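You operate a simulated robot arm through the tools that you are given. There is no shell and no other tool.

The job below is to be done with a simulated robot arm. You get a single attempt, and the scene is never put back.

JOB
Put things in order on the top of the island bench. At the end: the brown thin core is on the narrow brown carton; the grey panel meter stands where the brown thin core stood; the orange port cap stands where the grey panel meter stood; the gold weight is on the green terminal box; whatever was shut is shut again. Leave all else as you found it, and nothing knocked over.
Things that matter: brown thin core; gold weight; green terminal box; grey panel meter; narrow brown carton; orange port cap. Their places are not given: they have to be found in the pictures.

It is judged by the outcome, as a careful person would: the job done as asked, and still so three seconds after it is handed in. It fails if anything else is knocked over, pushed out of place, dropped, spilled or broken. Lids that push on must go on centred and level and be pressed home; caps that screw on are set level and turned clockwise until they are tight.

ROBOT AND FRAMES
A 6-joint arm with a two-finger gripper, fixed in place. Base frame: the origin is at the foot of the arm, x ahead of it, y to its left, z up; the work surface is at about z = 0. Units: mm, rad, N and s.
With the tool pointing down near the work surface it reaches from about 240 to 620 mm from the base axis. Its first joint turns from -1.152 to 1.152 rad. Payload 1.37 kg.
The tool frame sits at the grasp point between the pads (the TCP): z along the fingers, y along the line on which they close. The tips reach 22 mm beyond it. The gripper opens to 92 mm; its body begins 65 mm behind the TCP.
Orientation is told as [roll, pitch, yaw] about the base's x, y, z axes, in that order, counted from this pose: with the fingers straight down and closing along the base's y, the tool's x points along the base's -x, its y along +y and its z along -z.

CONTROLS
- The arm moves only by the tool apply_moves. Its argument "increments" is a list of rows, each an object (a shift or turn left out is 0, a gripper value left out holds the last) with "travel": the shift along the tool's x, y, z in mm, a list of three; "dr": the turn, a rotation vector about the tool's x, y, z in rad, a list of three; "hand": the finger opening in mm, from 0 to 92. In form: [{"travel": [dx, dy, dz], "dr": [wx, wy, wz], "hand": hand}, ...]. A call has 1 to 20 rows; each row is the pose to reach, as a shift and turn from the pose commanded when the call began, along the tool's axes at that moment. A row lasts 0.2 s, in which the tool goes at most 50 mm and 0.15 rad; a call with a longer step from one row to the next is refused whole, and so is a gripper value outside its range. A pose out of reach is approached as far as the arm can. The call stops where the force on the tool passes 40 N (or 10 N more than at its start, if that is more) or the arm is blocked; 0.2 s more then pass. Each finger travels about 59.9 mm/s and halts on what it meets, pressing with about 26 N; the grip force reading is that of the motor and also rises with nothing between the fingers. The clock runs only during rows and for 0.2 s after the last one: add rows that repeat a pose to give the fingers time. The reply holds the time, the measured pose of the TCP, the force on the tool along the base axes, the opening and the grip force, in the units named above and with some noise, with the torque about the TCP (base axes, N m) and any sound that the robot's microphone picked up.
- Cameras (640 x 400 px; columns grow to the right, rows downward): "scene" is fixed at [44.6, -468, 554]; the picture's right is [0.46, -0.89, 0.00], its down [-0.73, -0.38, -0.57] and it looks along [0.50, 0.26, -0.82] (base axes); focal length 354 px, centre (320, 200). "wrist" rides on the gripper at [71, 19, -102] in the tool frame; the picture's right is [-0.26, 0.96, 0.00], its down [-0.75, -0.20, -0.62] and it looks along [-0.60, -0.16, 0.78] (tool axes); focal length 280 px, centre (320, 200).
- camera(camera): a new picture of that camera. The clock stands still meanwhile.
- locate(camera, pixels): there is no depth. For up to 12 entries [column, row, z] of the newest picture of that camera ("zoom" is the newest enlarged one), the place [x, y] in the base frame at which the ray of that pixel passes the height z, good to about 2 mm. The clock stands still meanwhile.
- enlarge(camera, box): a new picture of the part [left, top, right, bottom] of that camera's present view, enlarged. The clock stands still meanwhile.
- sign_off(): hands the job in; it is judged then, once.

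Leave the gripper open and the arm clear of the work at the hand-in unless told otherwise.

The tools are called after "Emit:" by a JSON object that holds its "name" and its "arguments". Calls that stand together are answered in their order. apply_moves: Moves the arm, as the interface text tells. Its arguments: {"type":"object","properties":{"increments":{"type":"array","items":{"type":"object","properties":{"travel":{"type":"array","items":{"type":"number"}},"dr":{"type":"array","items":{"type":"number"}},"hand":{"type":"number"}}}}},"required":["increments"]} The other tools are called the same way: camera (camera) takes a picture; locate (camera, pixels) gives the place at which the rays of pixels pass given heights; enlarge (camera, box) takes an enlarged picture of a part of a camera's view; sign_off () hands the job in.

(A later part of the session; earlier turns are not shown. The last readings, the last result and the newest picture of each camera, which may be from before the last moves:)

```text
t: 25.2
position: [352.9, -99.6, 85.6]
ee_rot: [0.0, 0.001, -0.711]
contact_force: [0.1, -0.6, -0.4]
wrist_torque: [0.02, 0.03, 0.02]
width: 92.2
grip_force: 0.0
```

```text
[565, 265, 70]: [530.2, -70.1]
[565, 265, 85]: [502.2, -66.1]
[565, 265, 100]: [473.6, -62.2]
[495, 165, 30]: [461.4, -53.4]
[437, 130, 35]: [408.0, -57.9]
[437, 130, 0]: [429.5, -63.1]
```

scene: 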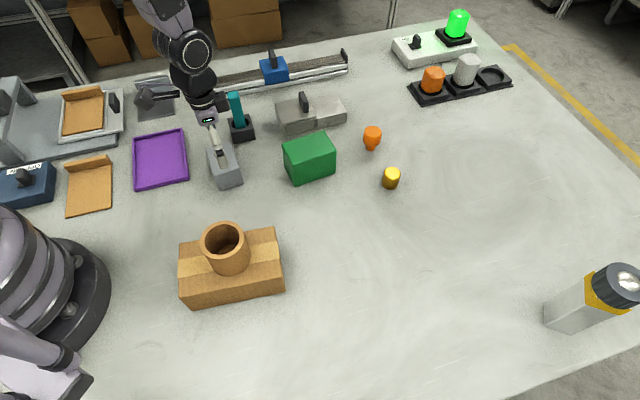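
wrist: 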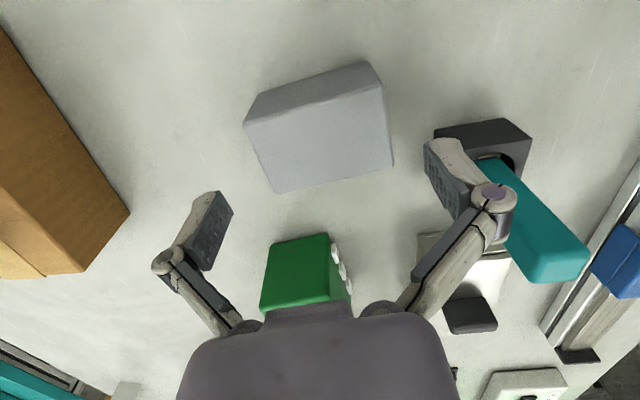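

The stick and holder stand well clear of the finger. I'll descend to TCP z≈28 with a 1 mm correction and close on the meter.

Emit:
{"name": "apply_moves", "arguments": {"increments": [{"travel": [0.6, 0.6, 15]}, {"travel": [1.2, 1.2, 32]}, {"travel": [1.2, 1.2, 46]}, {"travel": [1.2, 1.2, 56]}, {"travel": [1.2, 1.2, 58]}, {"travel": [1.2, 1.2, 58]}, {"travel": [1.2, 1.2, 58], "hand": 60}, {"travel": [1.2, 1.2, 58], "hand": 60}, {"travel": [1.2, 1.2, 58], "hand": 60}, {"travel": [1.2, 1.2, 58], "hand": 60}]}}

Emit:
{"name": "camera", "arguments": {"camera": "wrist"}}

Emit:
{"name": "camera", "arguments": {"camera": "scene"}}

```text
t: 27.4
position: [352.5, -96.8, 28.5]
ee_rot: [-0.001, -0.001, -0.71]
contact_force: [-1.4, -0.7, 7.3]
wrist_torque: [-0.04, 0.13, 0.02]
width: 74.5
grip_force: 25.9
```

```text
taken
```

wrist: 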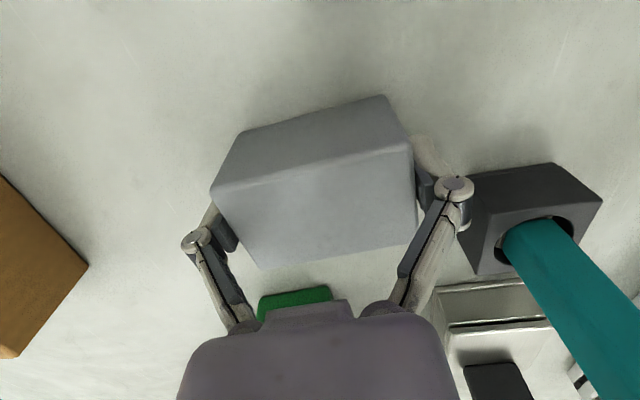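

```text
taken
```

scene: 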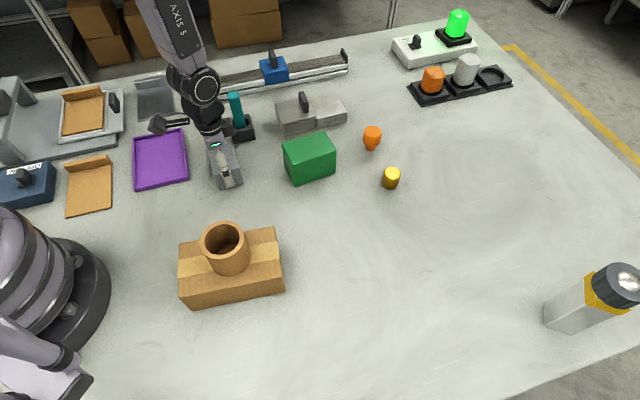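

Gripped at 74.5 mm. I'll lift slowly by 6 mm and check it holds.

Emit:
{"name": "apply_moves", "arguments": {"increments": [{"travel": [0, 0, -1], "hand": 60}, {"travel": [0, 0, -2]}, {"travel": [0, 0, -3]}, {"travel": [0, 0, -4]}, {"travel": [0, 0, -5]}, {"travel": [0, 0, -6]}]}}

Emit:
{"name": "enlarge", "arguments": {"camera": "scene", "box": [180, 120, 270, 200]}}

```text
t: 28.8
position: [353.0, -97.0, 34.2]
ee_rot: [0.0, 0.0, -0.71]
contact_force: [0.5, -0.3, -1.5]
wrist_torque: [-0.01, 0.0, 0.0]
width: 74.6
grip_force: 26.1
```

```text
5.00 times, centred on (225, 160) of scene
```

zoom: 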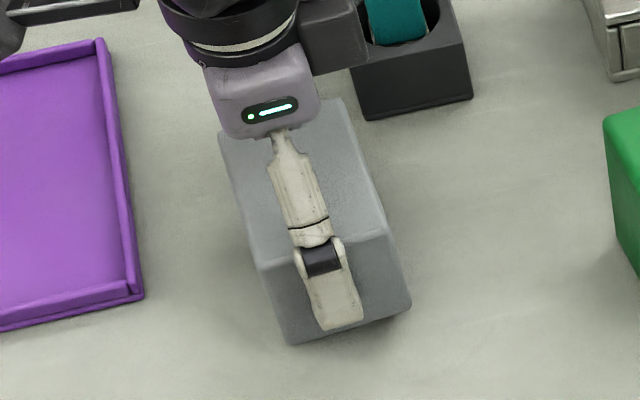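

The meter holds. I'll lift it to TCP z≈145 before carrying it across.

Emit:
{"name": "apply_moves", "arguments": {"increments": [{"travel": [0, 0, -5]}, {"travel": [0, 0, -13]}, {"travel": [0, 0, -24]}, {"travel": [0, 0, -38]}, {"travel": [0, 0, -54]}, {"travel": [0, 0, -70]}, {"travel": [0, 0, -86]}, {"travel": [0, 0, -100]}, {"travel": [0, 0, -110]}, {"travel": [0, 0, -110]}]}}

Emit:
{"name": "camera", "arguments": {"camera": "wrist"}}

Emit:
{"name": "camera", "arguments": {"camera": "scene"}}

```text
t: 31.0
position: [351.2, -96.5, 144.4]
ee_rot: [0.0, 0.0, -0.711]
contact_force: [0.3, -0.8, -1.4]
wrist_torque: [-0.03, -0.02, 0.03]
width: 74.5
grip_force: 26.0
```

```text
taken
```

wrist: 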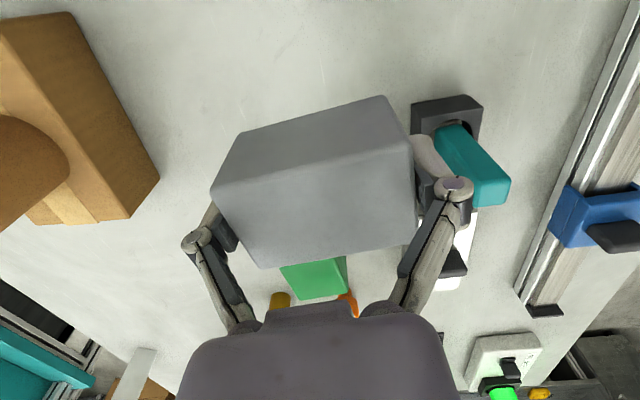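

```text
taken
```

scene: 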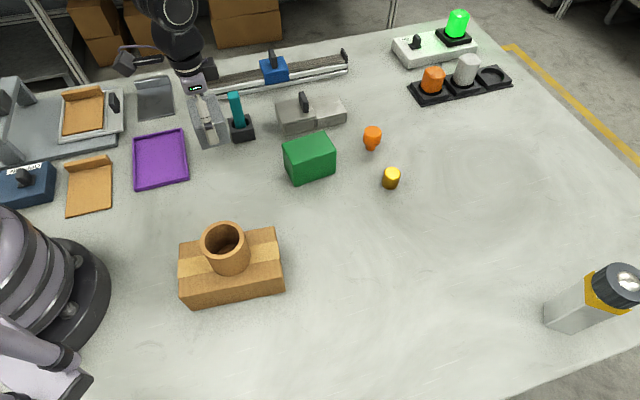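

The meter is held level. I'll carry it to above the core's old spot at about (366.3,-424), keeping this height.

Emit:
{"name": "apply_moves", "arguments": {"increments": [{"travel": [-6.7, -7.2, 0]}, {"travel": [-20.1, -21.5, 0]}, {"travel": [-38, -40.6, 0]}, {"travel": [-58.2, -62.1, 0]}, {"travel": [-78.3, -83.6, 0]}, {"travel": [-98.4, -105.1, 0]}, {"travel": [-118.6, -126.6, 0]}, {"travel": [-138.7, -148.1, 0]}, {"travel": [-158.8, -169.5, 0]}, {"travel": [-179, -191, 0]}, {"travel": [-196.9, -210.1, 0]}, {"travel": [-210.3, -224.5, 0]}, {"travel": [-219.2, -234, 0]}, {"travel": [-223.7, -238.8, 0]}, {"travel": [-223.7, -238.8, 0]}]}}

Emit:
{"name": "camera", "arguments": {"camera": "wrist"}}

Emit:
{"name": "camera", "arguments": {"camera": "scene"}}

```text
t: 34.2
position: [366.4, -424.7, 144.9]
ee_rot: [0.001, -0.001, -0.71]
contact_force: [-0.5, -0.6, -2.1]
wrist_torque: [-0.01, -0.02, 0.01]
width: 74.5
grip_force: 25.4
```

```text
taken
```

wrist: 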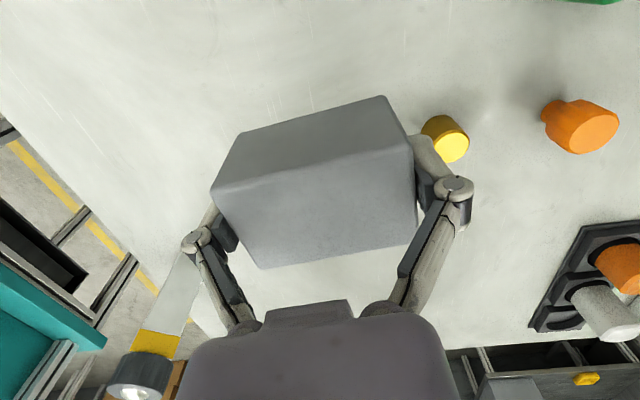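

```text
taken
```

scene: 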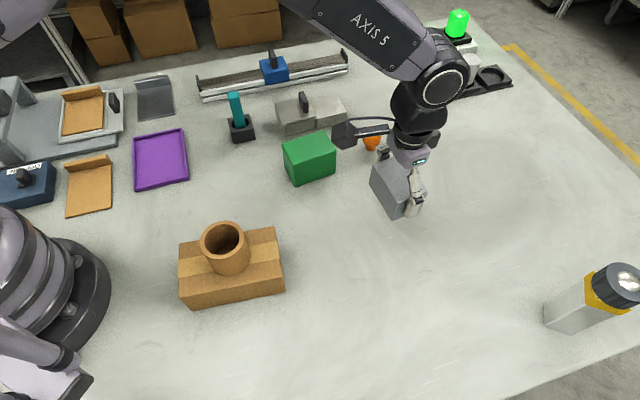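

It's over the spot. I'll lower until the meter's bottom is about 3 mm above the bench.

Emit:
{"name": "apply_moves", "arguments": {"increments": [{"travel": [0, 0, 10]}, {"travel": [0, 0, 28]}, {"travel": [0, 0, 48]}, {"travel": [0, 0, 68]}, {"travel": [0, 0, 86]}, {"travel": [0, 0, 100]}, {"travel": [0, 0, 109]}, {"travel": [0, 0, 113]}, {"travel": [0, 0, 113]}]}}

Emit:
{"name": "enlarge", "arguments": {"camera": "scene", "box": [330, 150, 440, 260]}}

```text
t: 36.2
position: [365.0, -423.8, 31.8]
ee_rot: [-0.001, 0.0, -0.711]
contact_force: [0.0, 1.0, -1.7]
wrist_torque: [0.03, -0.01, 0.02]
width: 74.5
grip_force: 25.5
```

```text
3.64 times, centred on (385, 205) of scene
```

zoom: 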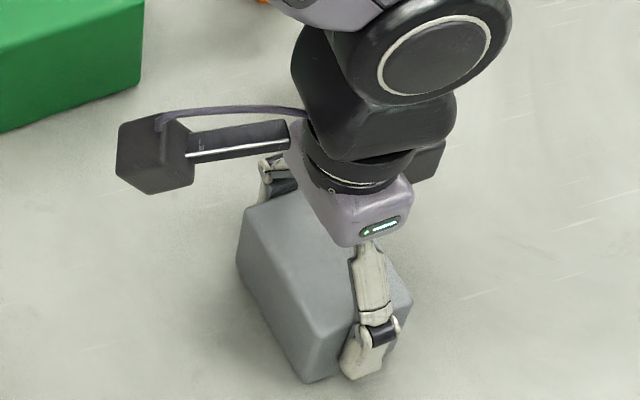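

There's no contact yet (force -1.7 N, which is just its weight). I'll lower 3 mm more in small steps.

Emit:
{"name": "apply_moves", "arguments": {"increments": [{"travel": [0, 0, 1]}, {"travel": [0, 0, 2]}, {"travel": [0, 0, 2.6]}, {"travel": [0, 0, 2.6]}]}}

```text
t: 37.2
position: [365.9, -425.6, 28.4]
ee_rot: [0.0, -0.001, -0.711]
contact_force: [-1.5, 0.9, 7.4]
wrist_torque: [0.22, 0.06, 0.01]
width: 74.5
grip_force: 25.4
```

The bench is touched, with 7 N up. I'll open the fingers gradually.

Emit:
{"name": "apply_moves", "arguments": {"increments": [{"travel": [0, 0, 0], "hand": 77}, {"travel": [0, 0, 0], "hand": 82}, {"travel": [0, 0, 0], "hand": 88}, {"travel": [0, 0, 0], "hand": 92}, {"travel": [0, 0, 0], "hand": 92}]}}

Emit:
{"name": "camera", "arguments": {"camera": "wrist"}}

```text
t: 38.4
position: [365.5, -424.5, 30.0]
ee_rot: [0.0, -0.001, -0.709]
contact_force: [0.4, 1.1, -0.3]
wrist_torque: [0.01, 0.03, -0.01]
width: 91.9
grip_force: 0.1
```

```text
taken
```

wrist: 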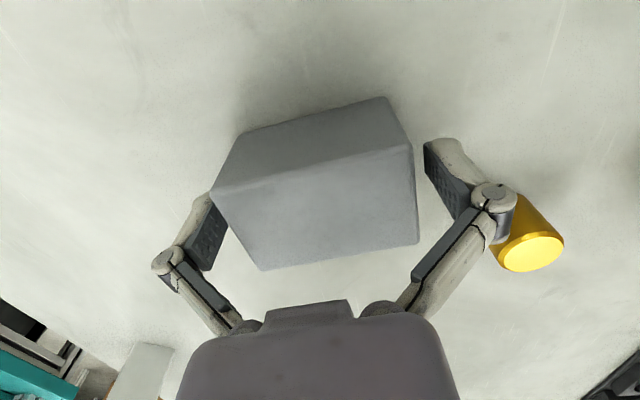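

Released. I'll rise straight up slowly, then look.

Emit:
{"name": "apply_moves", "arguments": {"increments": [{"travel": [0, 0, -8]}, {"travel": [0, 0, -20]}, {"travel": [0, 0, -40]}, {"travel": [0, 0, -70]}, {"travel": [0, 0, -105]}, {"travel": [0, 0, -140]}, {"travel": [0, 0, -170]}, {"travel": [0, 0, -170]}]}}

Emit:
{"name": "camera", "arguments": {"camera": "wrist"}}

Emit:
{"name": "camera", "arguments": {"camera": "scene"}}

```text
t: 40.2
position: [365.4, -422.4, 200.9]
ee_rot: [0.001, 0.001, -0.71]
contact_force: [0.5, 0.2, -0.1]
wrist_torque: [0.01, -0.01, 0.0]
width: 91.9
grip_force: 0.0
```

```text
taken
```

wrist: 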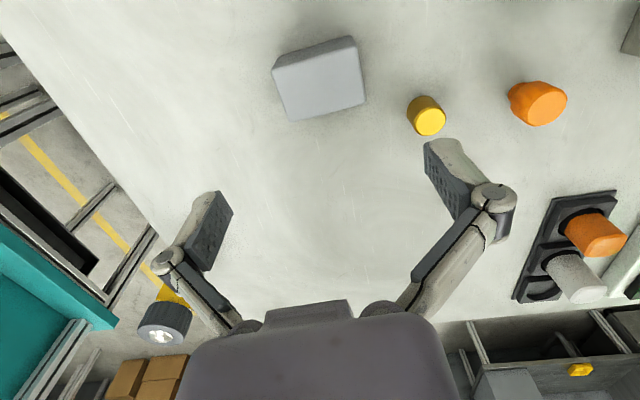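

```text
taken
```

scene: 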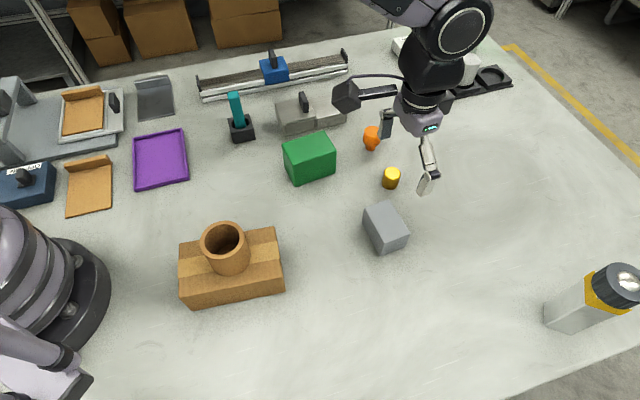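

The meter stands at the core's old place. I'll check its position in the scene view using the same method I used for the core.

Emit:
{"name": "enlarge", "arguments": {"camera": "scene", "box": [340, 180, 430, 270]}}

```text
4.44 times, centred on (385, 225) of scene
```

zoom: 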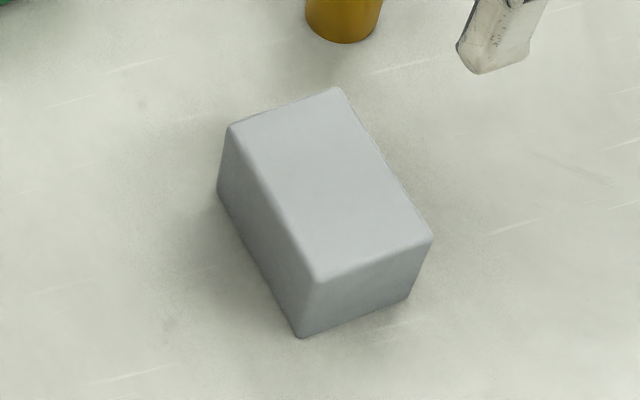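

Emit:
{"name": "locate", "arguments": {"camera": "zoom", "pixels": [[228, 126, 48], [338, 87, 48], [433, 236, 48], [315, 281, 48], [217, 192, 0], [300, 338, 0], [408, 300, 0]]}}

Emit:
{"name": "locate", "arguments": {"camera": "wrist", "pixels": [[273, 67, 48], [358, 46, 48], [367, 101, 48], [293, 121, 48], [427, 116, 31], [424, 102, 0], [538, 104, 48], [427, 116, 31], [538, 104, 48]]}}

```text
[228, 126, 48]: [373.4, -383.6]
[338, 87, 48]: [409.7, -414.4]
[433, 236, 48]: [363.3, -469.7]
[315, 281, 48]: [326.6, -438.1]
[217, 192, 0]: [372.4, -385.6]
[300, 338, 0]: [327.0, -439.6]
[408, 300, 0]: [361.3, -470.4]
```

```text
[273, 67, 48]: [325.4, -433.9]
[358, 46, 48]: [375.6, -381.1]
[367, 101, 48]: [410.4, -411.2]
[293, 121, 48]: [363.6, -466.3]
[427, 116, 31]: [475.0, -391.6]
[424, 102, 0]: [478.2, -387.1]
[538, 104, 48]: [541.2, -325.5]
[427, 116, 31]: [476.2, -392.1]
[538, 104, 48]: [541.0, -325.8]
```

The meter's centre in the scene view is (368,-426), against the core's original (367.5,-425.7). Next is the cap, near (551,-326) at a radius of about 640. I'll first move closer at (490,-330, 180) with yaw -0.53 and the hand at 60 to view it.

Emit:
{"name": "apply_moves", "arguments": {"increments": [{"travel": [-6.7, 30, 4], "dr": [0, 0, -0.04], "hand": 60}, {"travel": [-13.4, 60, 8], "dr": [0, 0, -0.08]}, {"travel": [-20, 91, 12], "dr": [0, 0, -0.12]}, {"travel": [-26.7, 122, 16], "dr": [0, 0, -0.16]}, {"travel": [-33.4, 152, 20], "dr": [0, 0, -0.18]}, {"travel": [-33.4, 152, 20], "dr": [0, 0, -0.18]}]}}

Emit:
{"name": "camera", "arguments": {"camera": "wrist"}}

Emit:
{"name": "camera", "arguments": {"camera": "scene"}}

```text
t: 41.6
position: [491.1, -331.4, 177.1]
ee_rot: [0.0, 0.001, -0.53]
contact_force: [-0.4, -0.4, 1.0]
wrist_torque: [0.0, -0.03, -0.02]
width: 59.8
grip_force: 0.0
```

```text
taken
```

wrist: 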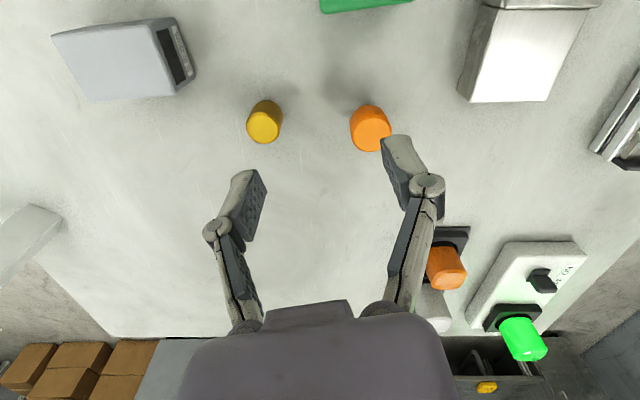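

```text
taken
```

scene: 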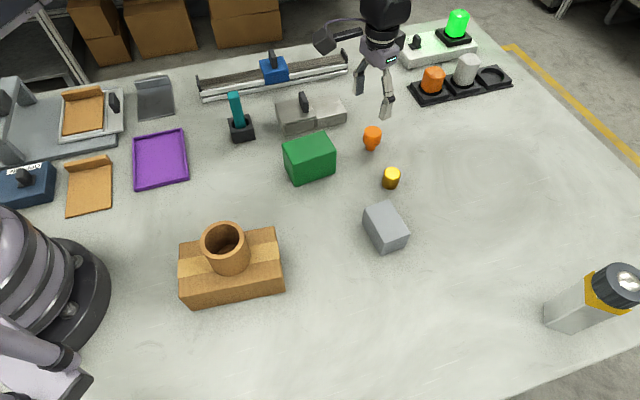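

The wrist view shows the meter's display window, so that was the right item. I'll zoom in to measure the cap and the gold weight.

Emit:
{"name": "enlarge", "arguments": {"camera": "wrist", "box": [230, 80, 410, 170]}}

Emit:
{"name": "enlarge", "arguments": {"camera": "scene", "box": [340, 110, 420, 200]}}

```text
3.56 times, centred on (320, 125) of wrist
```

zoom: 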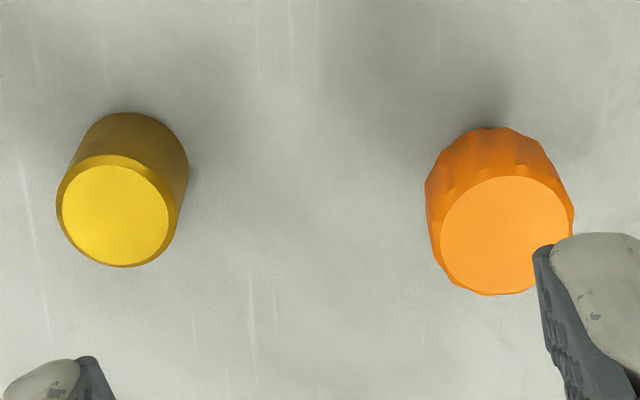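

```text
4.44 times, centred on (380, 155) of scene
```

zoom: 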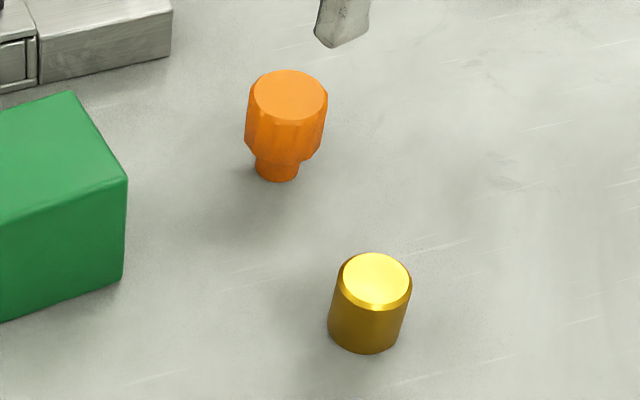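

Emit:
{"name": "locate", "arguments": {"camera": "wrist", "pixels": [[372.3, 134.8, 48], [372.3, 134.8, 46], [372.3, 134.8, 50], [372.3, 134.8, 44], [262.3, 128.4, 31], [262.3, 128.4, 33], [262.3, 128.4, 29], [372.3, 134.8, 48], [372.3, 134.8, 48], [262.3, 128.4, 31]]}}

Emit:
{"name": "locate", "arguments": {"camera": "scene", "pixels": [[373, 131.4, 48], [373, 131.4, 48], [373, 131.4, 44], [373, 131.4, 52], [370.3, 148.3, 0], [370.3, 148.3, 0], [392.6, 173, 31], [392.6, 173, 31], [390, 184.3, 0], [390, 184.3, 0]]}}

Emit:
{"name": "locate", "arguments": {"camera": "scene", "pixels": [[296, 186.7, 0], [335.3, 173.7, 0], [293.3, 163.7, 55], [336.5, 150.5, 55], [282, 144.5, 55], [324.3, 131, 55], [293.3, 163.7, 60], [336.5, 150.5, 60], [293.3, 163.7, 65], [336.5, 150.5, 65], [282, 144.5, 60], [324.3, 131, 60]]}}

```text
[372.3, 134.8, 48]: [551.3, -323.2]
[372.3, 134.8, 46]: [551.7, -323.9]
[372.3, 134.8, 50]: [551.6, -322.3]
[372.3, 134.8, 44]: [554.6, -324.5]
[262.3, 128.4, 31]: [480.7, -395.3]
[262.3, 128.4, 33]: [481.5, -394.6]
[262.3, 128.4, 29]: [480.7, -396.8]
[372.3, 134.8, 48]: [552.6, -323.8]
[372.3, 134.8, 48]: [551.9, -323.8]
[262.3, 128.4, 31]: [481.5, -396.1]
```

```text
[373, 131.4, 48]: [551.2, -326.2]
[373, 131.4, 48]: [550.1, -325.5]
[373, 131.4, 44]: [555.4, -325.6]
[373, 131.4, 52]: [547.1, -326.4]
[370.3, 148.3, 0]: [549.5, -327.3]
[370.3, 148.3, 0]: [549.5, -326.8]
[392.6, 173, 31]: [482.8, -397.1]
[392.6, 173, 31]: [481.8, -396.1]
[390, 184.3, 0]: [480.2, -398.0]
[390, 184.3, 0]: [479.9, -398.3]
```

```text
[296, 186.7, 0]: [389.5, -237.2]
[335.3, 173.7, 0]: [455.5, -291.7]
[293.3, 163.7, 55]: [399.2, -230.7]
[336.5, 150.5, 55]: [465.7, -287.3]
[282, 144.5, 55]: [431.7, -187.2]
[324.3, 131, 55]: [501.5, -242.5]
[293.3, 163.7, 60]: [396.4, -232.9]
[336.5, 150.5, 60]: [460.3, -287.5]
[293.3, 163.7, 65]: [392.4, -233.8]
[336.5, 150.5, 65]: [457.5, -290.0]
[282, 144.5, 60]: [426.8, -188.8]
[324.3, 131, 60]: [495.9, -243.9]
```

The cap is at (551,-325), radius 640, so I'll tilt the fingers outward about 0.2 rad around the closing axis to gain reach. The green box's top is about z=68 and its corner stays clear. I'll move to above the cap at z≈110 with that tilt.

Emit:
{"name": "apply_moves", "arguments": {"increments": [{"travel": [-8, 6, 8], "dr": [0, -0.04, 0]}, {"travel": [-18, 13, 20], "dr": [0, -0.08, 0]}, {"travel": [-29, 21, 35], "dr": [0, -0.12, 0]}, {"travel": [-39, 29, 50], "dr": [0, -0.16, 0]}, {"travel": [-48.7, 35.5, 65], "dr": [0, -0.2, 0]}, {"travel": [-48.7, 35.5, 65], "dr": [0, -0.2, 0]}]}}

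Emit:
{"name": "camera", "arguments": {"camera": "wrist"}}

Emit:
{"name": "camera", "arguments": {"camera": "scene"}}

```text
t: 43.0
position: [551.2, -324.5, 114.1]
ee_rot: [0.001, -0.202, -0.53]
contact_force: [-0.1, 0.4, -0.7]
wrist_torque: [0.0, -0.02, -0.02]
width: 60.2
grip_force: 0.1
```

```text
taken
```

wrist: 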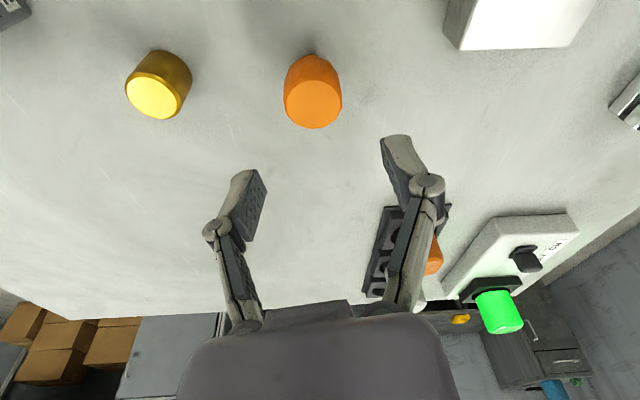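

```text
taken
```

scene: 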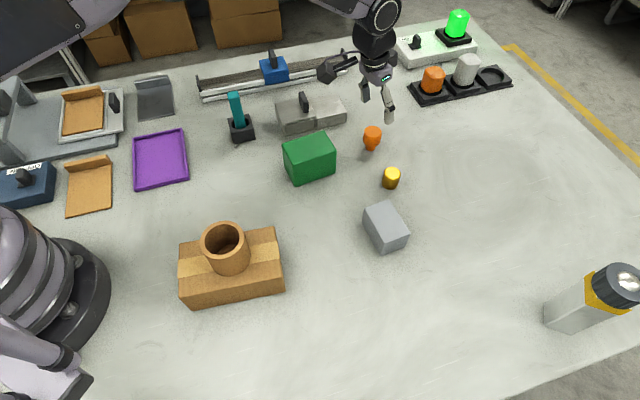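

I've reached (551,-324.5, 114) with the tilt. The cap appears about 2 mm inward of and 1 mm to the right of the tool axis. I'll apply that correction and descend to z≈60 first.

Emit:
{"name": "apply_moves", "arguments": {"increments": [{"travel": [6, -0.4, 20]}, {"travel": [10, -0.8, 38]}, {"travel": [12.4, -0.8, 51]}, {"travel": [12.4, -0.8, 51]}]}}

Emit:
{"name": "camera", "arguments": {"camera": "wrist"}}

Emit:
{"name": "enlarge", "arguments": {"camera": "scene", "box": [310, 60, 430, 190]}}

```text
t: 44.0
position: [548.4, -324.2, 60.8]
ee_rot: [0.0, -0.201, -0.53]
contact_force: [0.0, 0.3, 0.3]
wrist_torque: [-0.02, 0.01, 0.01]
width: 60.0
grip_force: 0.2
```

```text
taken
```

wrist: 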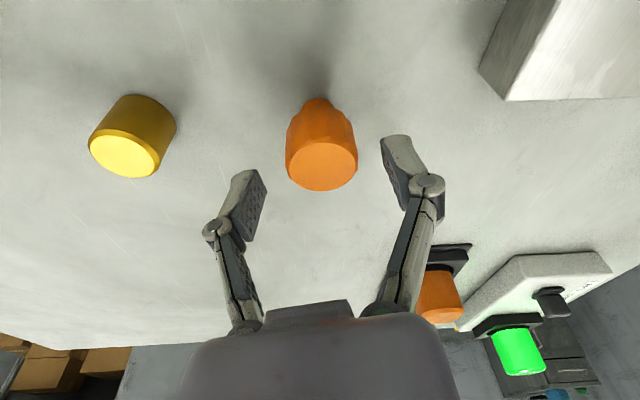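

```text
3.08 times, centred on (370, 125) of scene
```

zoom: 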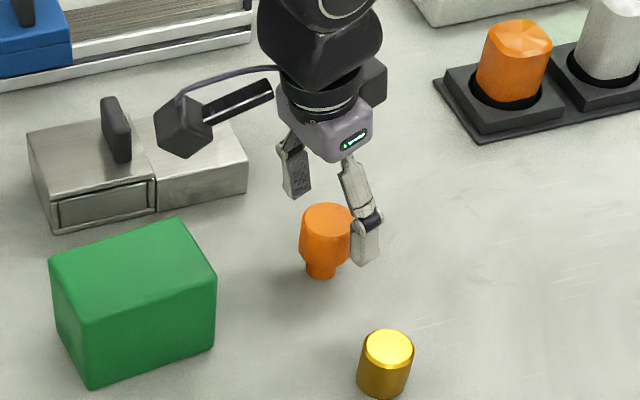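

The cap's top centre is at (321,167), against an expected (319,167), so it's centred. I'll descend to TCP z≈34 and close gently.

Emit:
{"name": "apply_moves", "arguments": {"increments": [{"travel": [2, 0.4, 10]}, {"travel": [4, 0.8, 20]}, {"travel": [5.4, 0.8, 26.5]}, {"travel": [5.4, 0.8, 26.5]}, {"travel": [5.4, 0.8, 26.5], "hand": 45}, {"travel": [5.4, 0.8, 26.5], "hand": 38}, {"travel": [5.4, 0.8, 26.5], "hand": 25}, {"travel": [5.4, 0.8, 26.5], "hand": 25}, {"travel": [5.4, 0.8, 26.5], "hand": 25}]}}

Emit:
{"name": "camera", "arguments": {"camera": "wrist"}}

Emit:
{"name": "enlarge", "arguments": {"camera": "scene", "box": [310, 80, 430, 190]}}

```text
t: 46.0
position: [549.3, -322.1, 34.0]
ee_rot: [0.0, -0.2, -0.53]
contact_force: [0.0, 0.4, 0.7]
wrist_torque: [0.02, -0.01, 0.0]
width: 32.9
grip_force: 25.8
```

```text
taken
```

wrist: 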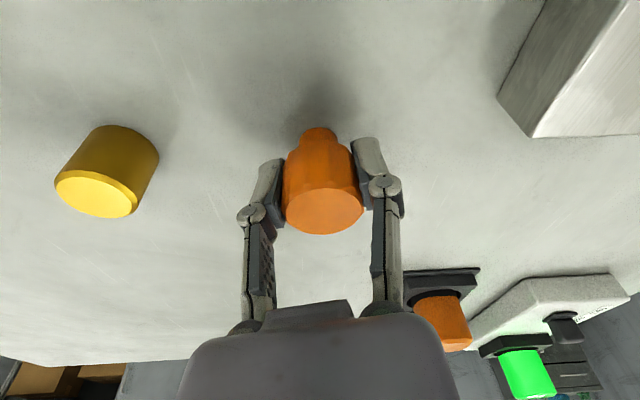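

```text
3.64 times, centred on (370, 135) of scene
```

zoom: 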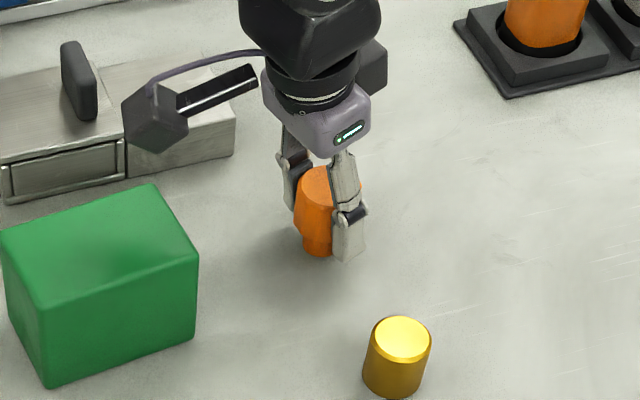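

Gripped at 32.9 mm. I'll lift slowly, straight up in base terms, first 6 mm and then to about 40 mm.

Emit:
{"name": "apply_moves", "arguments": {"increments": [{"travel": [-0.2, 0, -1], "hand": 20}, {"travel": [-0.4, 0, -2]}, {"travel": [-0.6, 0, -3]}, {"travel": [-0.9, 0, -4.5]}, {"travel": [-1.4, 0, -7]}, {"travel": [-2.4, 0, -12]}, {"travel": [-4, 0, -20]}, {"travel": [-6, 0, -30]}, {"travel": [-8, 0, -40]}, {"travel": [-8, 0, -40]}]}}

Emit:
{"name": "camera", "arguments": {"camera": "wrist"}}

Emit:
{"name": "enlarge", "arguments": {"camera": "scene", "box": [310, 60, 430, 190]}}

```text
t: 48.2
position: [549.7, -324.2, 75.6]
ee_rot: [-0.001, -0.2, -0.529]
contact_force: [0.2, 0.8, -0.4]
wrist_torque: [0.01, 0.0, 0.02]
width: 32.8
grip_force: 25.4
```

```text
taken
```

wrist: 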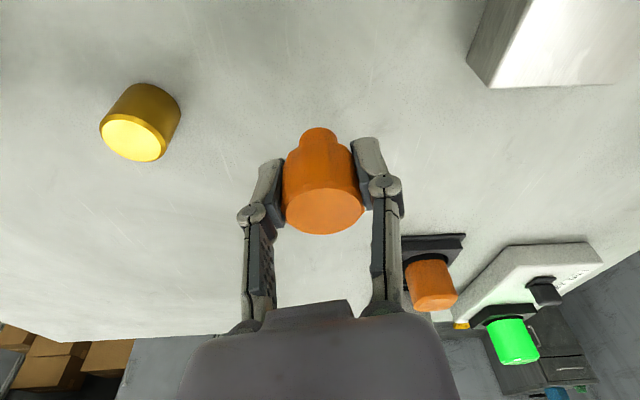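

```text
3.08 times, centred on (370, 125) of scene
```

zoom: 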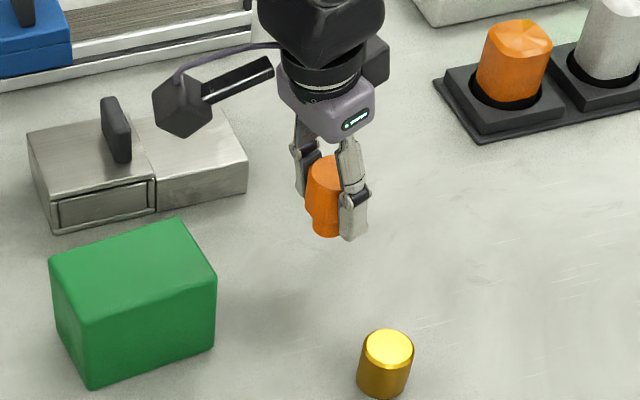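

The cap is held upright, with its bottom about 34 mm below the TCP. I'll lift to z≈137 and carry it over the green box (clear by ~30 mm) to the meter's old spot at (354,-98.3), keeping the same orientation.

Emit:
{"name": "apply_moves", "arguments": {"increments": [{"travel": [-4, 0, -20]}, {"travel": [-8.5, 0, -42]}, {"travel": [-12.3, 0, -60.8]}, {"travel": [-1.2, 3.8, -63]}, {"travel": [20.9, 11.4, -67.5]}, {"travel": [48.6, 21, -73.2]}, {"travel": [76.3, 30.5, -78.8]}, {"travel": [104, 40.1, -84.4]}, {"travel": [131.7, 49.6, -90]}, {"travel": [159.4, 59.1, -95.6]}, {"travel": [187.1, 68.7, -101.3]}, {"travel": [214.8, 78.2, -106.9]}, {"travel": [236.9, 85.9, -111.4]}, {"travel": [253.5, 91.6, -114.8]}, {"travel": [264.6, 95.4, -117]}, {"travel": [264.6, 95.4, -117]}]}}

Emit:
{"name": "camera", "arguments": {"camera": "wrist"}}

Emit:
{"name": "camera", "arguments": {"camera": "scene"}}

```text
t: 51.6
position: [352.8, -97.7, 136.1]
ee_rot: [0.0, -0.199, -0.531]
contact_force: [0.1, 0.0, 0.2]
wrist_torque: [-0.01, -0.02, 0.0]
width: 32.5
grip_force: 26.4
out of reach, approached as far as the arm can: row 15
```

```text
taken
```

wrist: 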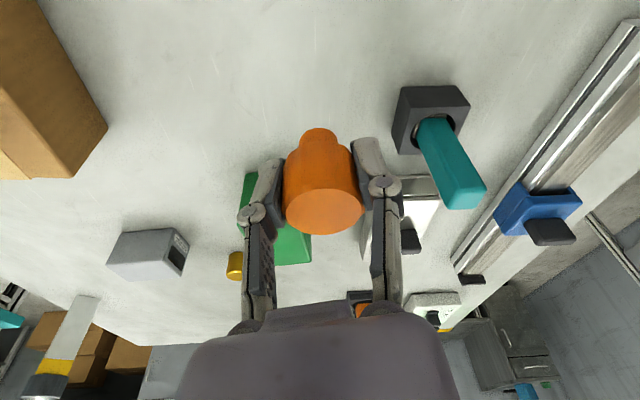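

```text
taken
```

scene: 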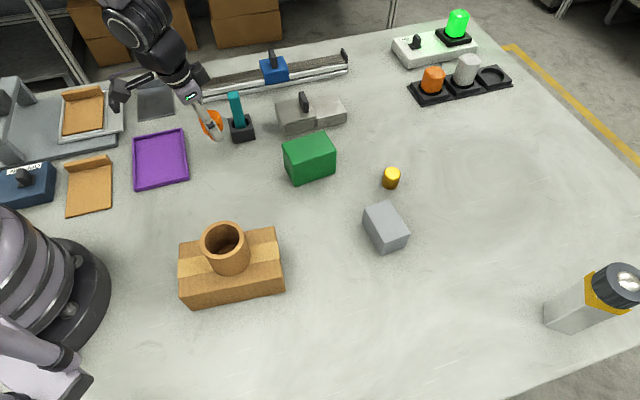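

The cap got there, but the arm reported the last row as right at its limit, probably because the tilt plane doesn't match the arm's direction here. I'll spin the tool about the vertical by +0.26 rad so the tilt lies in the arm's plane. The cap just spins in place and stays upright.

Emit:
{"name": "apply_moves", "arguments": {"increments": [{"dr": [-0.0103, 0, -0.0508]}, {"dr": [-0.0206, 0, -0.1015]}, {"dr": [-0.0309, 0, -0.1523]}, {"dr": [-0.0412, 0, -0.203]}, {"dr": [-0.0515, 0, -0.2538]}, {"dr": [-0.0515, 0, -0.2538]}]}}

Emit:
{"name": "camera", "arguments": {"camera": "scene"}}

```text
t: 53.0
position: [353.0, -97.6, 137.5]
ee_rot: [-0.006, -0.198, -0.27]
contact_force: [-0.4, -0.5, -0.4]
wrist_torque: [0.0, -0.01, -0.02]
width: 32.8
grip_force: 26.4
out of reach, approached as far as the arm can: row 5
```

```text
taken
```

scene: 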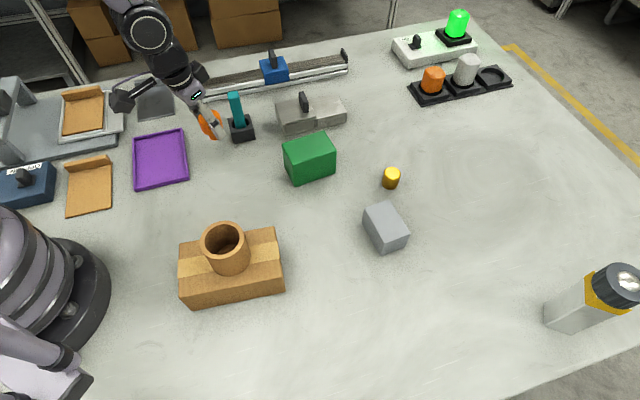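

The pose is essentially right, with only 0.006 rad of residual roll, but the arm is at a limit. I'll test by lowering 20 mm and seeing whether the residual grows.

Emit:
{"name": "apply_moves", "arguments": {"increments": [{"travel": [2, 0, 9.8]}, {"travel": [4, 0, 19.6]}, {"travel": [4, 0, 19.6]}]}}

```text
t: 53.8
position: [347.0, -96.0, 134.9]
ee_rot: [-0.007, -0.17, -0.269]
contact_force: [-0.1, 0.8, 0.3]
wrist_torque: [-0.01, 0.0, 0.03]
width: 32.5
grip_force: 25.7
out of reach, approached as far as the arm can: row 1, 2
```

As lowered, the tilted pose can't be reached at this short radius. I'll put the cap down upright at a free spot further out, about (515,-304), regrasp it with a vertical tool, and then bring it here. First I'll go back up 20 mm and read the pose.

Emit:
{"name": "apply_moves", "arguments": {"increments": [{"travel": [-2, 0, -9.8]}, {"travel": [-4, 0, -19.6]}, {"travel": [-4, 0, -19.6]}]}}

```text
t: 54.6
position: [349.2, -93.9, 135.5]
ee_rot: [-0.008, -0.183, -0.274]
contact_force: [-0.3, 0.7, 0.1]
wrist_torque: [0.0, 0.0, 0.02]
width: 32.8
grip_force: 25.9
out of reach, approached as far as the arm can: row 1, 2, 3
```

The arm is hanging at its limit with a small deviation, and the cap is still held. I'll back out along the path I came by, 85 mm toward the outer spot and slightly upward, then read the pose.

Emit:
{"name": "apply_moves", "arguments": {"increments": [{"travel": [-13.3, -8.3, -2.5]}, {"travel": [-30.6, -19.4, -4]}, {"travel": [-51, -33.2, 0.2]}, {"travel": [-71.4, -47, 4.3]}, {"travel": [-71.4, -47, 4.3]}]}}

Emit:
{"name": "camera", "arguments": {"camera": "wrist"}}

Emit:
{"name": "camera", "arguments": {"camera": "scene"}}

```text
t: 55.8
position: [410.8, -158.6, 141.7]
ee_rot: [0.031, -0.252, -0.269]
contact_force: [-0.6, 0.3, 0.1]
wrist_torque: [0.0, 0.0, -0.01]
width: 32.7
grip_force: 26.1
out of reach, approached as far as the arm can: row 3, 4, 5
```

```text
taken
```

wrist: 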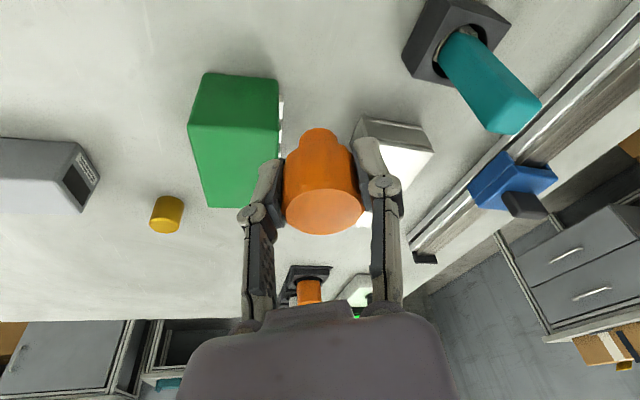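

```text
taken
```

scene: 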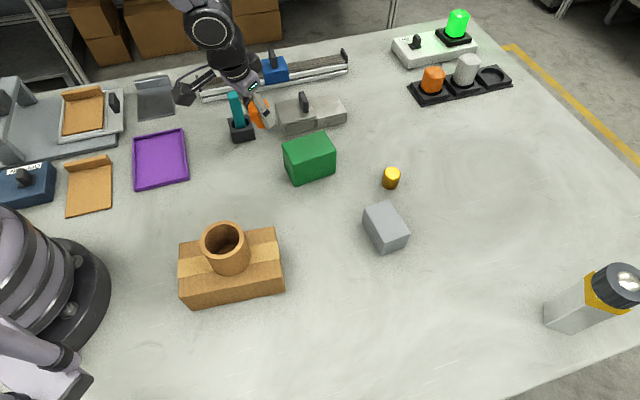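

The cap is still held, but the tool's tilt drifted to 0.25 because the wrist is near a singular pose. I'll hold still for a few rows to see whether it settles.

Emit:
{"name": "apply_moves", "arguments": {"increments": [{"travel": [0, 0, 0]}, {"travel": [0, 0, 0]}, {"travel": [0, 0, 0]}, {"travel": [0, 0, 0]}]}}

```text
t: 56.8
position: [410.3, -157.3, 141.7]
ee_rot: [0.031, -0.253, -0.271]
contact_force: [-0.2, 0.2, -0.6]
wrist_torque: [0.01, 0.04, 0.0]
width: 32.9
grip_force: 25.6
```

The reference pose resets to whatever was actually reached, so I can steer out in small steps. I'll spin the tool back about the vertical by -0.15 rad, where the wrist was well-behaved before, and read.

Emit:
{"name": "apply_moves", "arguments": {"increments": [{"dr": [0.0125, 0, 0.0483]}, {"dr": [0.025, 0, 0.0967]}, {"dr": [0.0375, 0, 0.145]}, {"dr": [0.0375, 0, 0.145]}]}}

```text
t: 57.8
position: [408.0, -159.7, 142.3]
ee_rot: [0.022, -0.232, -0.32]
contact_force: [0.5, 0.2, 0.3]
wrist_torque: [0.0, -0.03, -0.02]
width: 32.9
grip_force: 26.3
out of reach, approached as far as the arm can: row 1, 2, 3, 4
```

The wrist is stuck near its straight, singular posture. I'll test a small sideways tilt to bend the wrist joint away from it: 0.12 rad about tool x, in free air with the cap held.

Emit:
{"name": "apply_moves", "arguments": {"increments": [{"dr": [0.06, 0, 0]}, {"dr": [0.12, 0, 0]}, {"dr": [0.12, 0, 0]}]}}

Emit:
{"name": "camera", "arguments": {"camera": "scene"}}

```text
t: 58.6
position: [406.7, -158.2, 142.1]
ee_rot: [0.022, -0.23, -0.32]
contact_force: [0.0, 1.7, -0.4]
wrist_torque: [-0.03, 0.01, 0.01]
width: 32.7
grip_force: 26.0
out of reach, approached as far as the arm can: row 1, 2, 3
```

```text
taken
```

scene: 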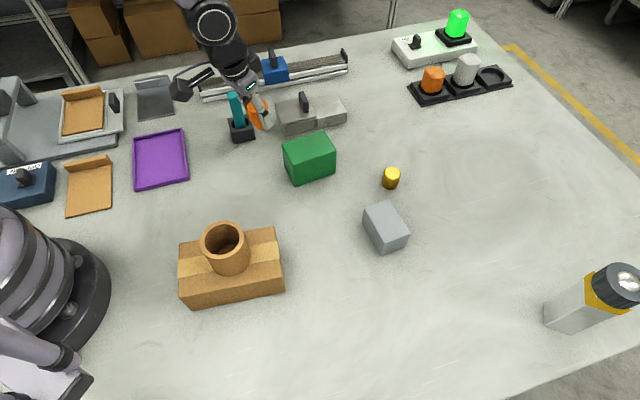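

No motion that way. I'll try the opposite sideways tilt.

Emit:
{"name": "apply_moves", "arguments": {"increments": [{"dr": [-0.06, 0, 0]}, {"dr": [-0.12, 0, 0]}, {"dr": [-0.12, 0, 0]}]}}

```text
t: 59.4
position: [407.8, -157.8, 146.3]
ee_rot: [0.145, -0.229, -0.32]
contact_force: [0.0, 0.6, 0.0]
wrist_torque: [0.01, 0.01, 0.0]
width: 32.9
grip_force: 25.9
```

That way works; roll is now 0.145 with no limit message. I'll walk the tilt around by reducing the outward pitch toward vertical first.

Emit:
{"name": "apply_moves", "arguments": {"increments": [{"dr": [0, 0.05, 0]}, {"dr": [0, 0.1, 0]}, {"dr": [0, 0.15, 0]}, {"dr": [0, 0.15, 0]}]}}

```text
t: 60.4
position: [406.4, -159.1, 145.3]
ee_rot: [0.139, -0.082, -0.299]
contact_force: [-0.2, -0.1, -0.1]
wrist_torque: [0.06, 0.03, 0.01]
width: 32.5
grip_force: 26.2
```

The pitch came down cleanly to -0.08. Next I'll remove the sideways roll.

Emit:
{"name": "apply_moves", "arguments": {"increments": [{"dr": [0.045, 0, 0]}, {"dr": [0.09, 0, 0]}, {"dr": [0.139, 0, 0]}, {"dr": [0.139, 0, 0]}]}}

Emit:
{"name": "camera", "arguments": {"camera": "wrist"}}

```text
t: 61.4
position: [406.6, -158.7, 145.6]
ee_rot: [0.097, -0.082, -0.3]
contact_force: [0.2, -0.4, -0.3]
wrist_torque: [0.01, 0.01, 0.02]
width: 32.8
grip_force: 26.2
out of reach, approached as far as the arm can: row 3, 4
```

```text
taken
```

wrist: 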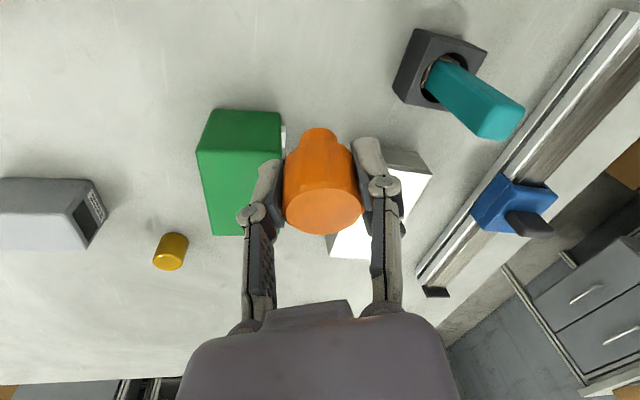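

The wrist joint evidently flipped branch on the way out (its forearm roll is at a limit). I'll unwind it by circling the tilt the other way in free air: more sideways roll, then more outward tilt, then remove the roll. The cap stays clamped meanwhile.

Emit:
{"name": "apply_moves", "arguments": {"increments": [{"dr": [-0.05, 0, 0]}, {"dr": [-0.1, 0, 0]}, {"dr": [-0.1, -0.07, 0]}, {"dr": [-0.1, -0.14, 0]}, {"dr": [-0.1, -0.21, 0]}, {"dr": [-0.1, -0.21, 0]}]}}

```text
t: 62.8
position: [405.8, -159.4, 144.6]
ee_rot: [0.203, -0.292, -0.331]
contact_force: [-0.4, 0.1, -0.6]
wrist_torque: [-0.01, -0.02, -0.01]
width: 32.6
grip_force: 25.8
```

No limits were hit. I'll continue with a bit more outward tilt.

Emit:
{"name": "apply_moves", "arguments": {"increments": [{"dr": [0, -0.06, 0]}, {"dr": [0, -0.13, 0]}, {"dr": [0, -0.13, 0]}]}}

```text
t: 63.6
position: [406.5, -158.3, 144.7]
ee_rot: [0.213, -0.417, -0.36]
contact_force: [-0.1, -0.1, -0.6]
wrist_torque: [-0.01, 0.01, 0.0]
width: 32.9
grip_force: 25.7
```

Next I'll remove the sideways roll at this tilt.

Emit:
{"name": "apply_moves", "arguments": {"increments": [{"dr": [0.07, 0, 0]}, {"dr": [0.14, 0, 0]}, {"dr": [0.213, 0, 0]}, {"dr": [0.213, 0, 0]}]}}

```text
t: 64.6
position: [405.9, -158.3, 145.0]
ee_rot: [0.0, -0.419, -0.357]
contact_force: [1.0, 0.0, 0.5]
wrist_torque: [-0.04, -0.02, -0.02]
width: 32.7
grip_force: 25.8
```

The roll is gone. I'll align yaw with the arm's direction (-0.372) and bring the tilt back to 0.2 in-plane.

Emit:
{"name": "apply_moves", "arguments": {"increments": [{"dr": [0.006, 0, 0.0137]}, {"dr": [0.006, 0.05, 0.0137]}, {"dr": [0.006, 0.1, 0.0137]}, {"dr": [0.006, 0.15, 0.0137]}, {"dr": [0.006, 0.219, 0.0137]}, {"dr": [0.006, 0.219, 0.0137]}]}}

```text
t: 66.0
position: [406.9, -158.8, 145.6]
ee_rot: [0.0, -0.199, -0.372]
contact_force: [0.3, 0.4, -0.4]
wrist_torque: [-0.02, 0.0, 0.0]
width: 32.8
grip_force: 26.6
```

The tool is back at tilt 0.2, roll 0, with no limit reported. I'll check the cap in the grip before going on.

Emit:
{"name": "camera", "arguments": {"camera": "wrist"}}

Emit:
{"name": "enlarge", "arguments": {"camera": "scene", "box": [170, 50, 350, 200]}}

```text
taken
```

wrist: 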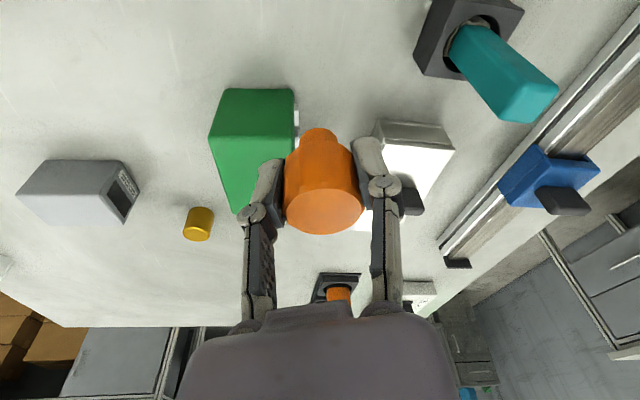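

```text
2.67 times, centred on (260, 125) of scene
```

zoom: 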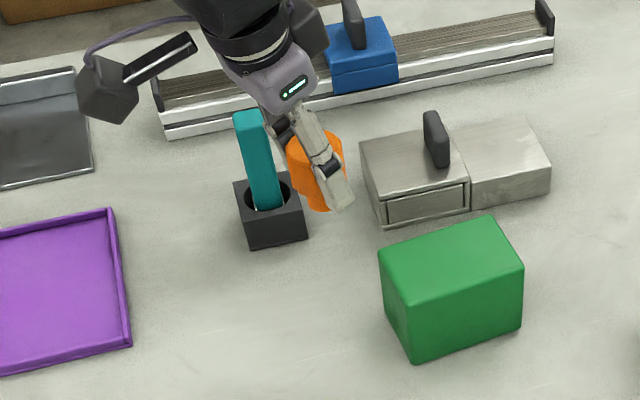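

The cap's position in the grip is unchanged. I'll move to above the meter's old spot, keeping yaw matched to the arm's direction all the way.

Emit:
{"name": "apply_moves", "arguments": {"increments": [{"travel": [6.8, 4.4, -1.4], "dr": [-0.002, 0, -0.0099]}, {"travel": [13.65, 8.74, -2.77], "dr": [-0.004, 0, -0.0197]}, {"travel": [27.5, 16.7, -5.6], "dr": [-0.008, 0, -0.0394]}, {"travel": [41.6, 24, -8.4], "dr": [-0.012, 0, -0.0591]}, {"travel": [55.7, 30.9, -11.3], "dr": [-0.016, 0, -0.0788]}, {"travel": [70, 37.1, -14.2], "dr": [-0.0201, 0, -0.099]}, {"travel": [70, 37.1, -14.2], "dr": [-0.0201, 0, -0.099]}]}}

```text
t: 67.6
position: [353.5, -97.0, 144.5]
ee_rot: [0.003, -0.198, -0.272]
contact_force: [0.4, 0.5, 0.4]
wrist_torque: [-0.04, 0.01, 0.0]
width: 32.3
grip_force: 25.8
```

Reached with no limit message. I'll lower 40 mm and check for limits.

Emit:
{"name": "apply_moves", "arguments": {"increments": [{"travel": [2, 0, 9.8]}, {"travel": [4, 0, 19.6]}, {"travel": [6, 0, 29.4]}, {"travel": [8, 0, 39.2]}, {"travel": [8, 0, 39.2]}]}}

```text
t: 68.8
position: [352.9, -97.8, 105.9]
ee_rot: [0.0, -0.201, -0.274]
contact_force: [-0.1, 0.3, -0.9]
wrist_torque: [0.03, 0.01, 0.01]
width: 32.6
grip_force: 26.1
```

It's working in-plane. I'll lower to about 8 mm above the bench.

Emit:
{"name": "apply_moves", "arguments": {"increments": [{"travel": [2, 0, 10]}, {"travel": [4, -0.2, 20]}, {"travel": [6, -0.4, 32]}, {"travel": [8.4, -0.4, 45]}, {"travel": [10.6, -0.4, 56]}, {"travel": [11.8, -0.4, 63]}, {"travel": [11.8, -0.4, 63]}]}}

Emit:
{"name": "camera", "arguments": {"camera": "wrist"}}

Emit:
{"name": "enlarge", "arguments": {"camera": "scene", "box": [180, 110, 290, 210]}}

```text
t: 70.4
position: [353.0, -99.3, 39.1]
ee_rot: [0.001, -0.199, -0.273]
contact_force: [-0.5, 0.5, -0.3]
wrist_torque: [-0.05, 0.01, -0.03]
width: 32.7
grip_force: 26.3
```

```text
taken
```

wrist: 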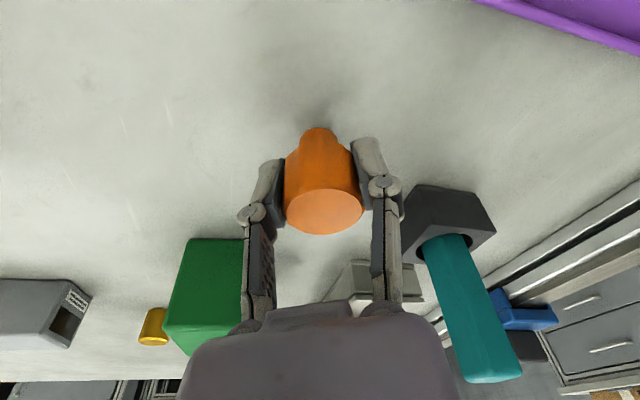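

```text
4.00 times, centred on (235, 160) of scene
```

zoom: 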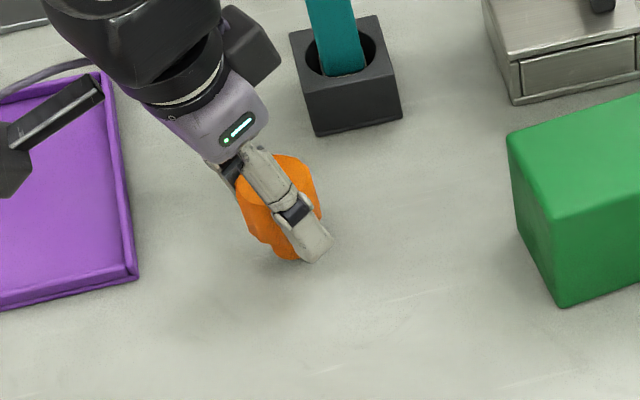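

The cap's bottom is a few mm above the bench. I'll lower in small steps to contact.

Emit:
{"name": "apply_moves", "arguments": {"increments": [{"travel": [0.4, 0, 2]}, {"travel": [0.8, 0, 4]}, {"travel": [1, 0, 5]}, {"travel": [1, 0, 5]}]}}

```text
t: 71.4
position: [353.6, -98.2, 36.8]
ee_rot: [-0.002, -0.2, -0.273]
contact_force: [0.0, 0.3, -0.7]
wrist_torque: [-0.02, 0.0, -0.02]
width: 32.8
grip_force: 25.8
```

Emit:
{"name": "apply_moves", "arguments": {"increments": [{"travel": [0.2, 0, 1]}, {"travel": [0.4, 0, 2]}, {"travel": [0.4, 0, 2]}]}}

```text
t: 72.2
position: [354.3, -98.4, 35.2]
ee_rot: [0.0, -0.201, -0.273]
contact_force: [-3.9, 1.0, 12.8]
wrist_torque: [0.04, 0.05, -0.01]
width: 32.7
grip_force: 26.0
```

Contact at 12.8 N. I'll ease up 0.6 mm and open the fingers gradually.

Emit:
{"name": "apply_moves", "arguments": {"increments": [{"travel": [-0.1, 0, -0.6]}, {"travel": [-0.1, 0, -0.6]}, {"travel": [-0.1, 0, -0.6], "hand": 36}, {"travel": [-0.1, 0, -0.6], "hand": 42}, {"travel": [-0.1, 0, -0.6], "hand": 52}, {"travel": [-0.1, 0, -0.6], "hand": 60}, {"travel": [-0.1, 0, -0.6], "hand": 60}]}}

Emit:
{"name": "camera", "arguments": {"camera": "wrist"}}

Emit:
{"name": "enlarge", "arguments": {"camera": "scene", "box": [180, 110, 290, 210]}}

```text
t: 73.8
position: [353.9, -99.5, 34.6]
ee_rot: [0.0, -0.197, -0.272]
contact_force: [-0.4, 0.2, -0.2]
wrist_torque: [0.01, 0.0, -0.01]
width: 59.9
grip_force: 0.1
```

```text
taken
```

wrist: 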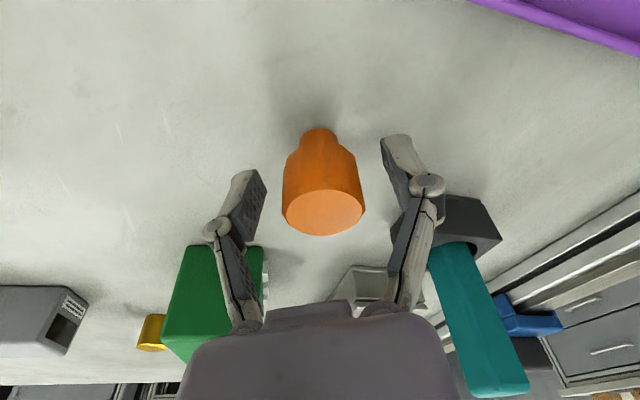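

```text
4.00 times, centred on (235, 160) of scene
```

zoom: 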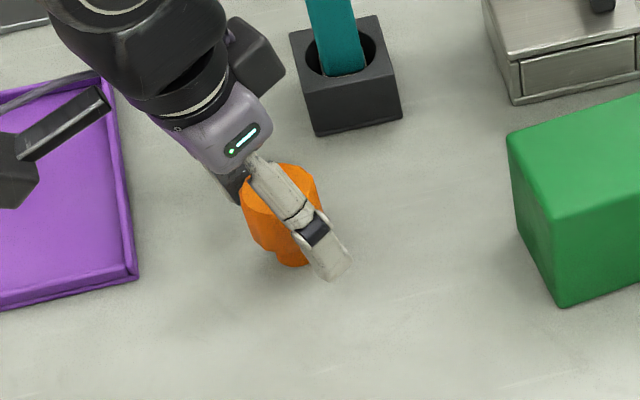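

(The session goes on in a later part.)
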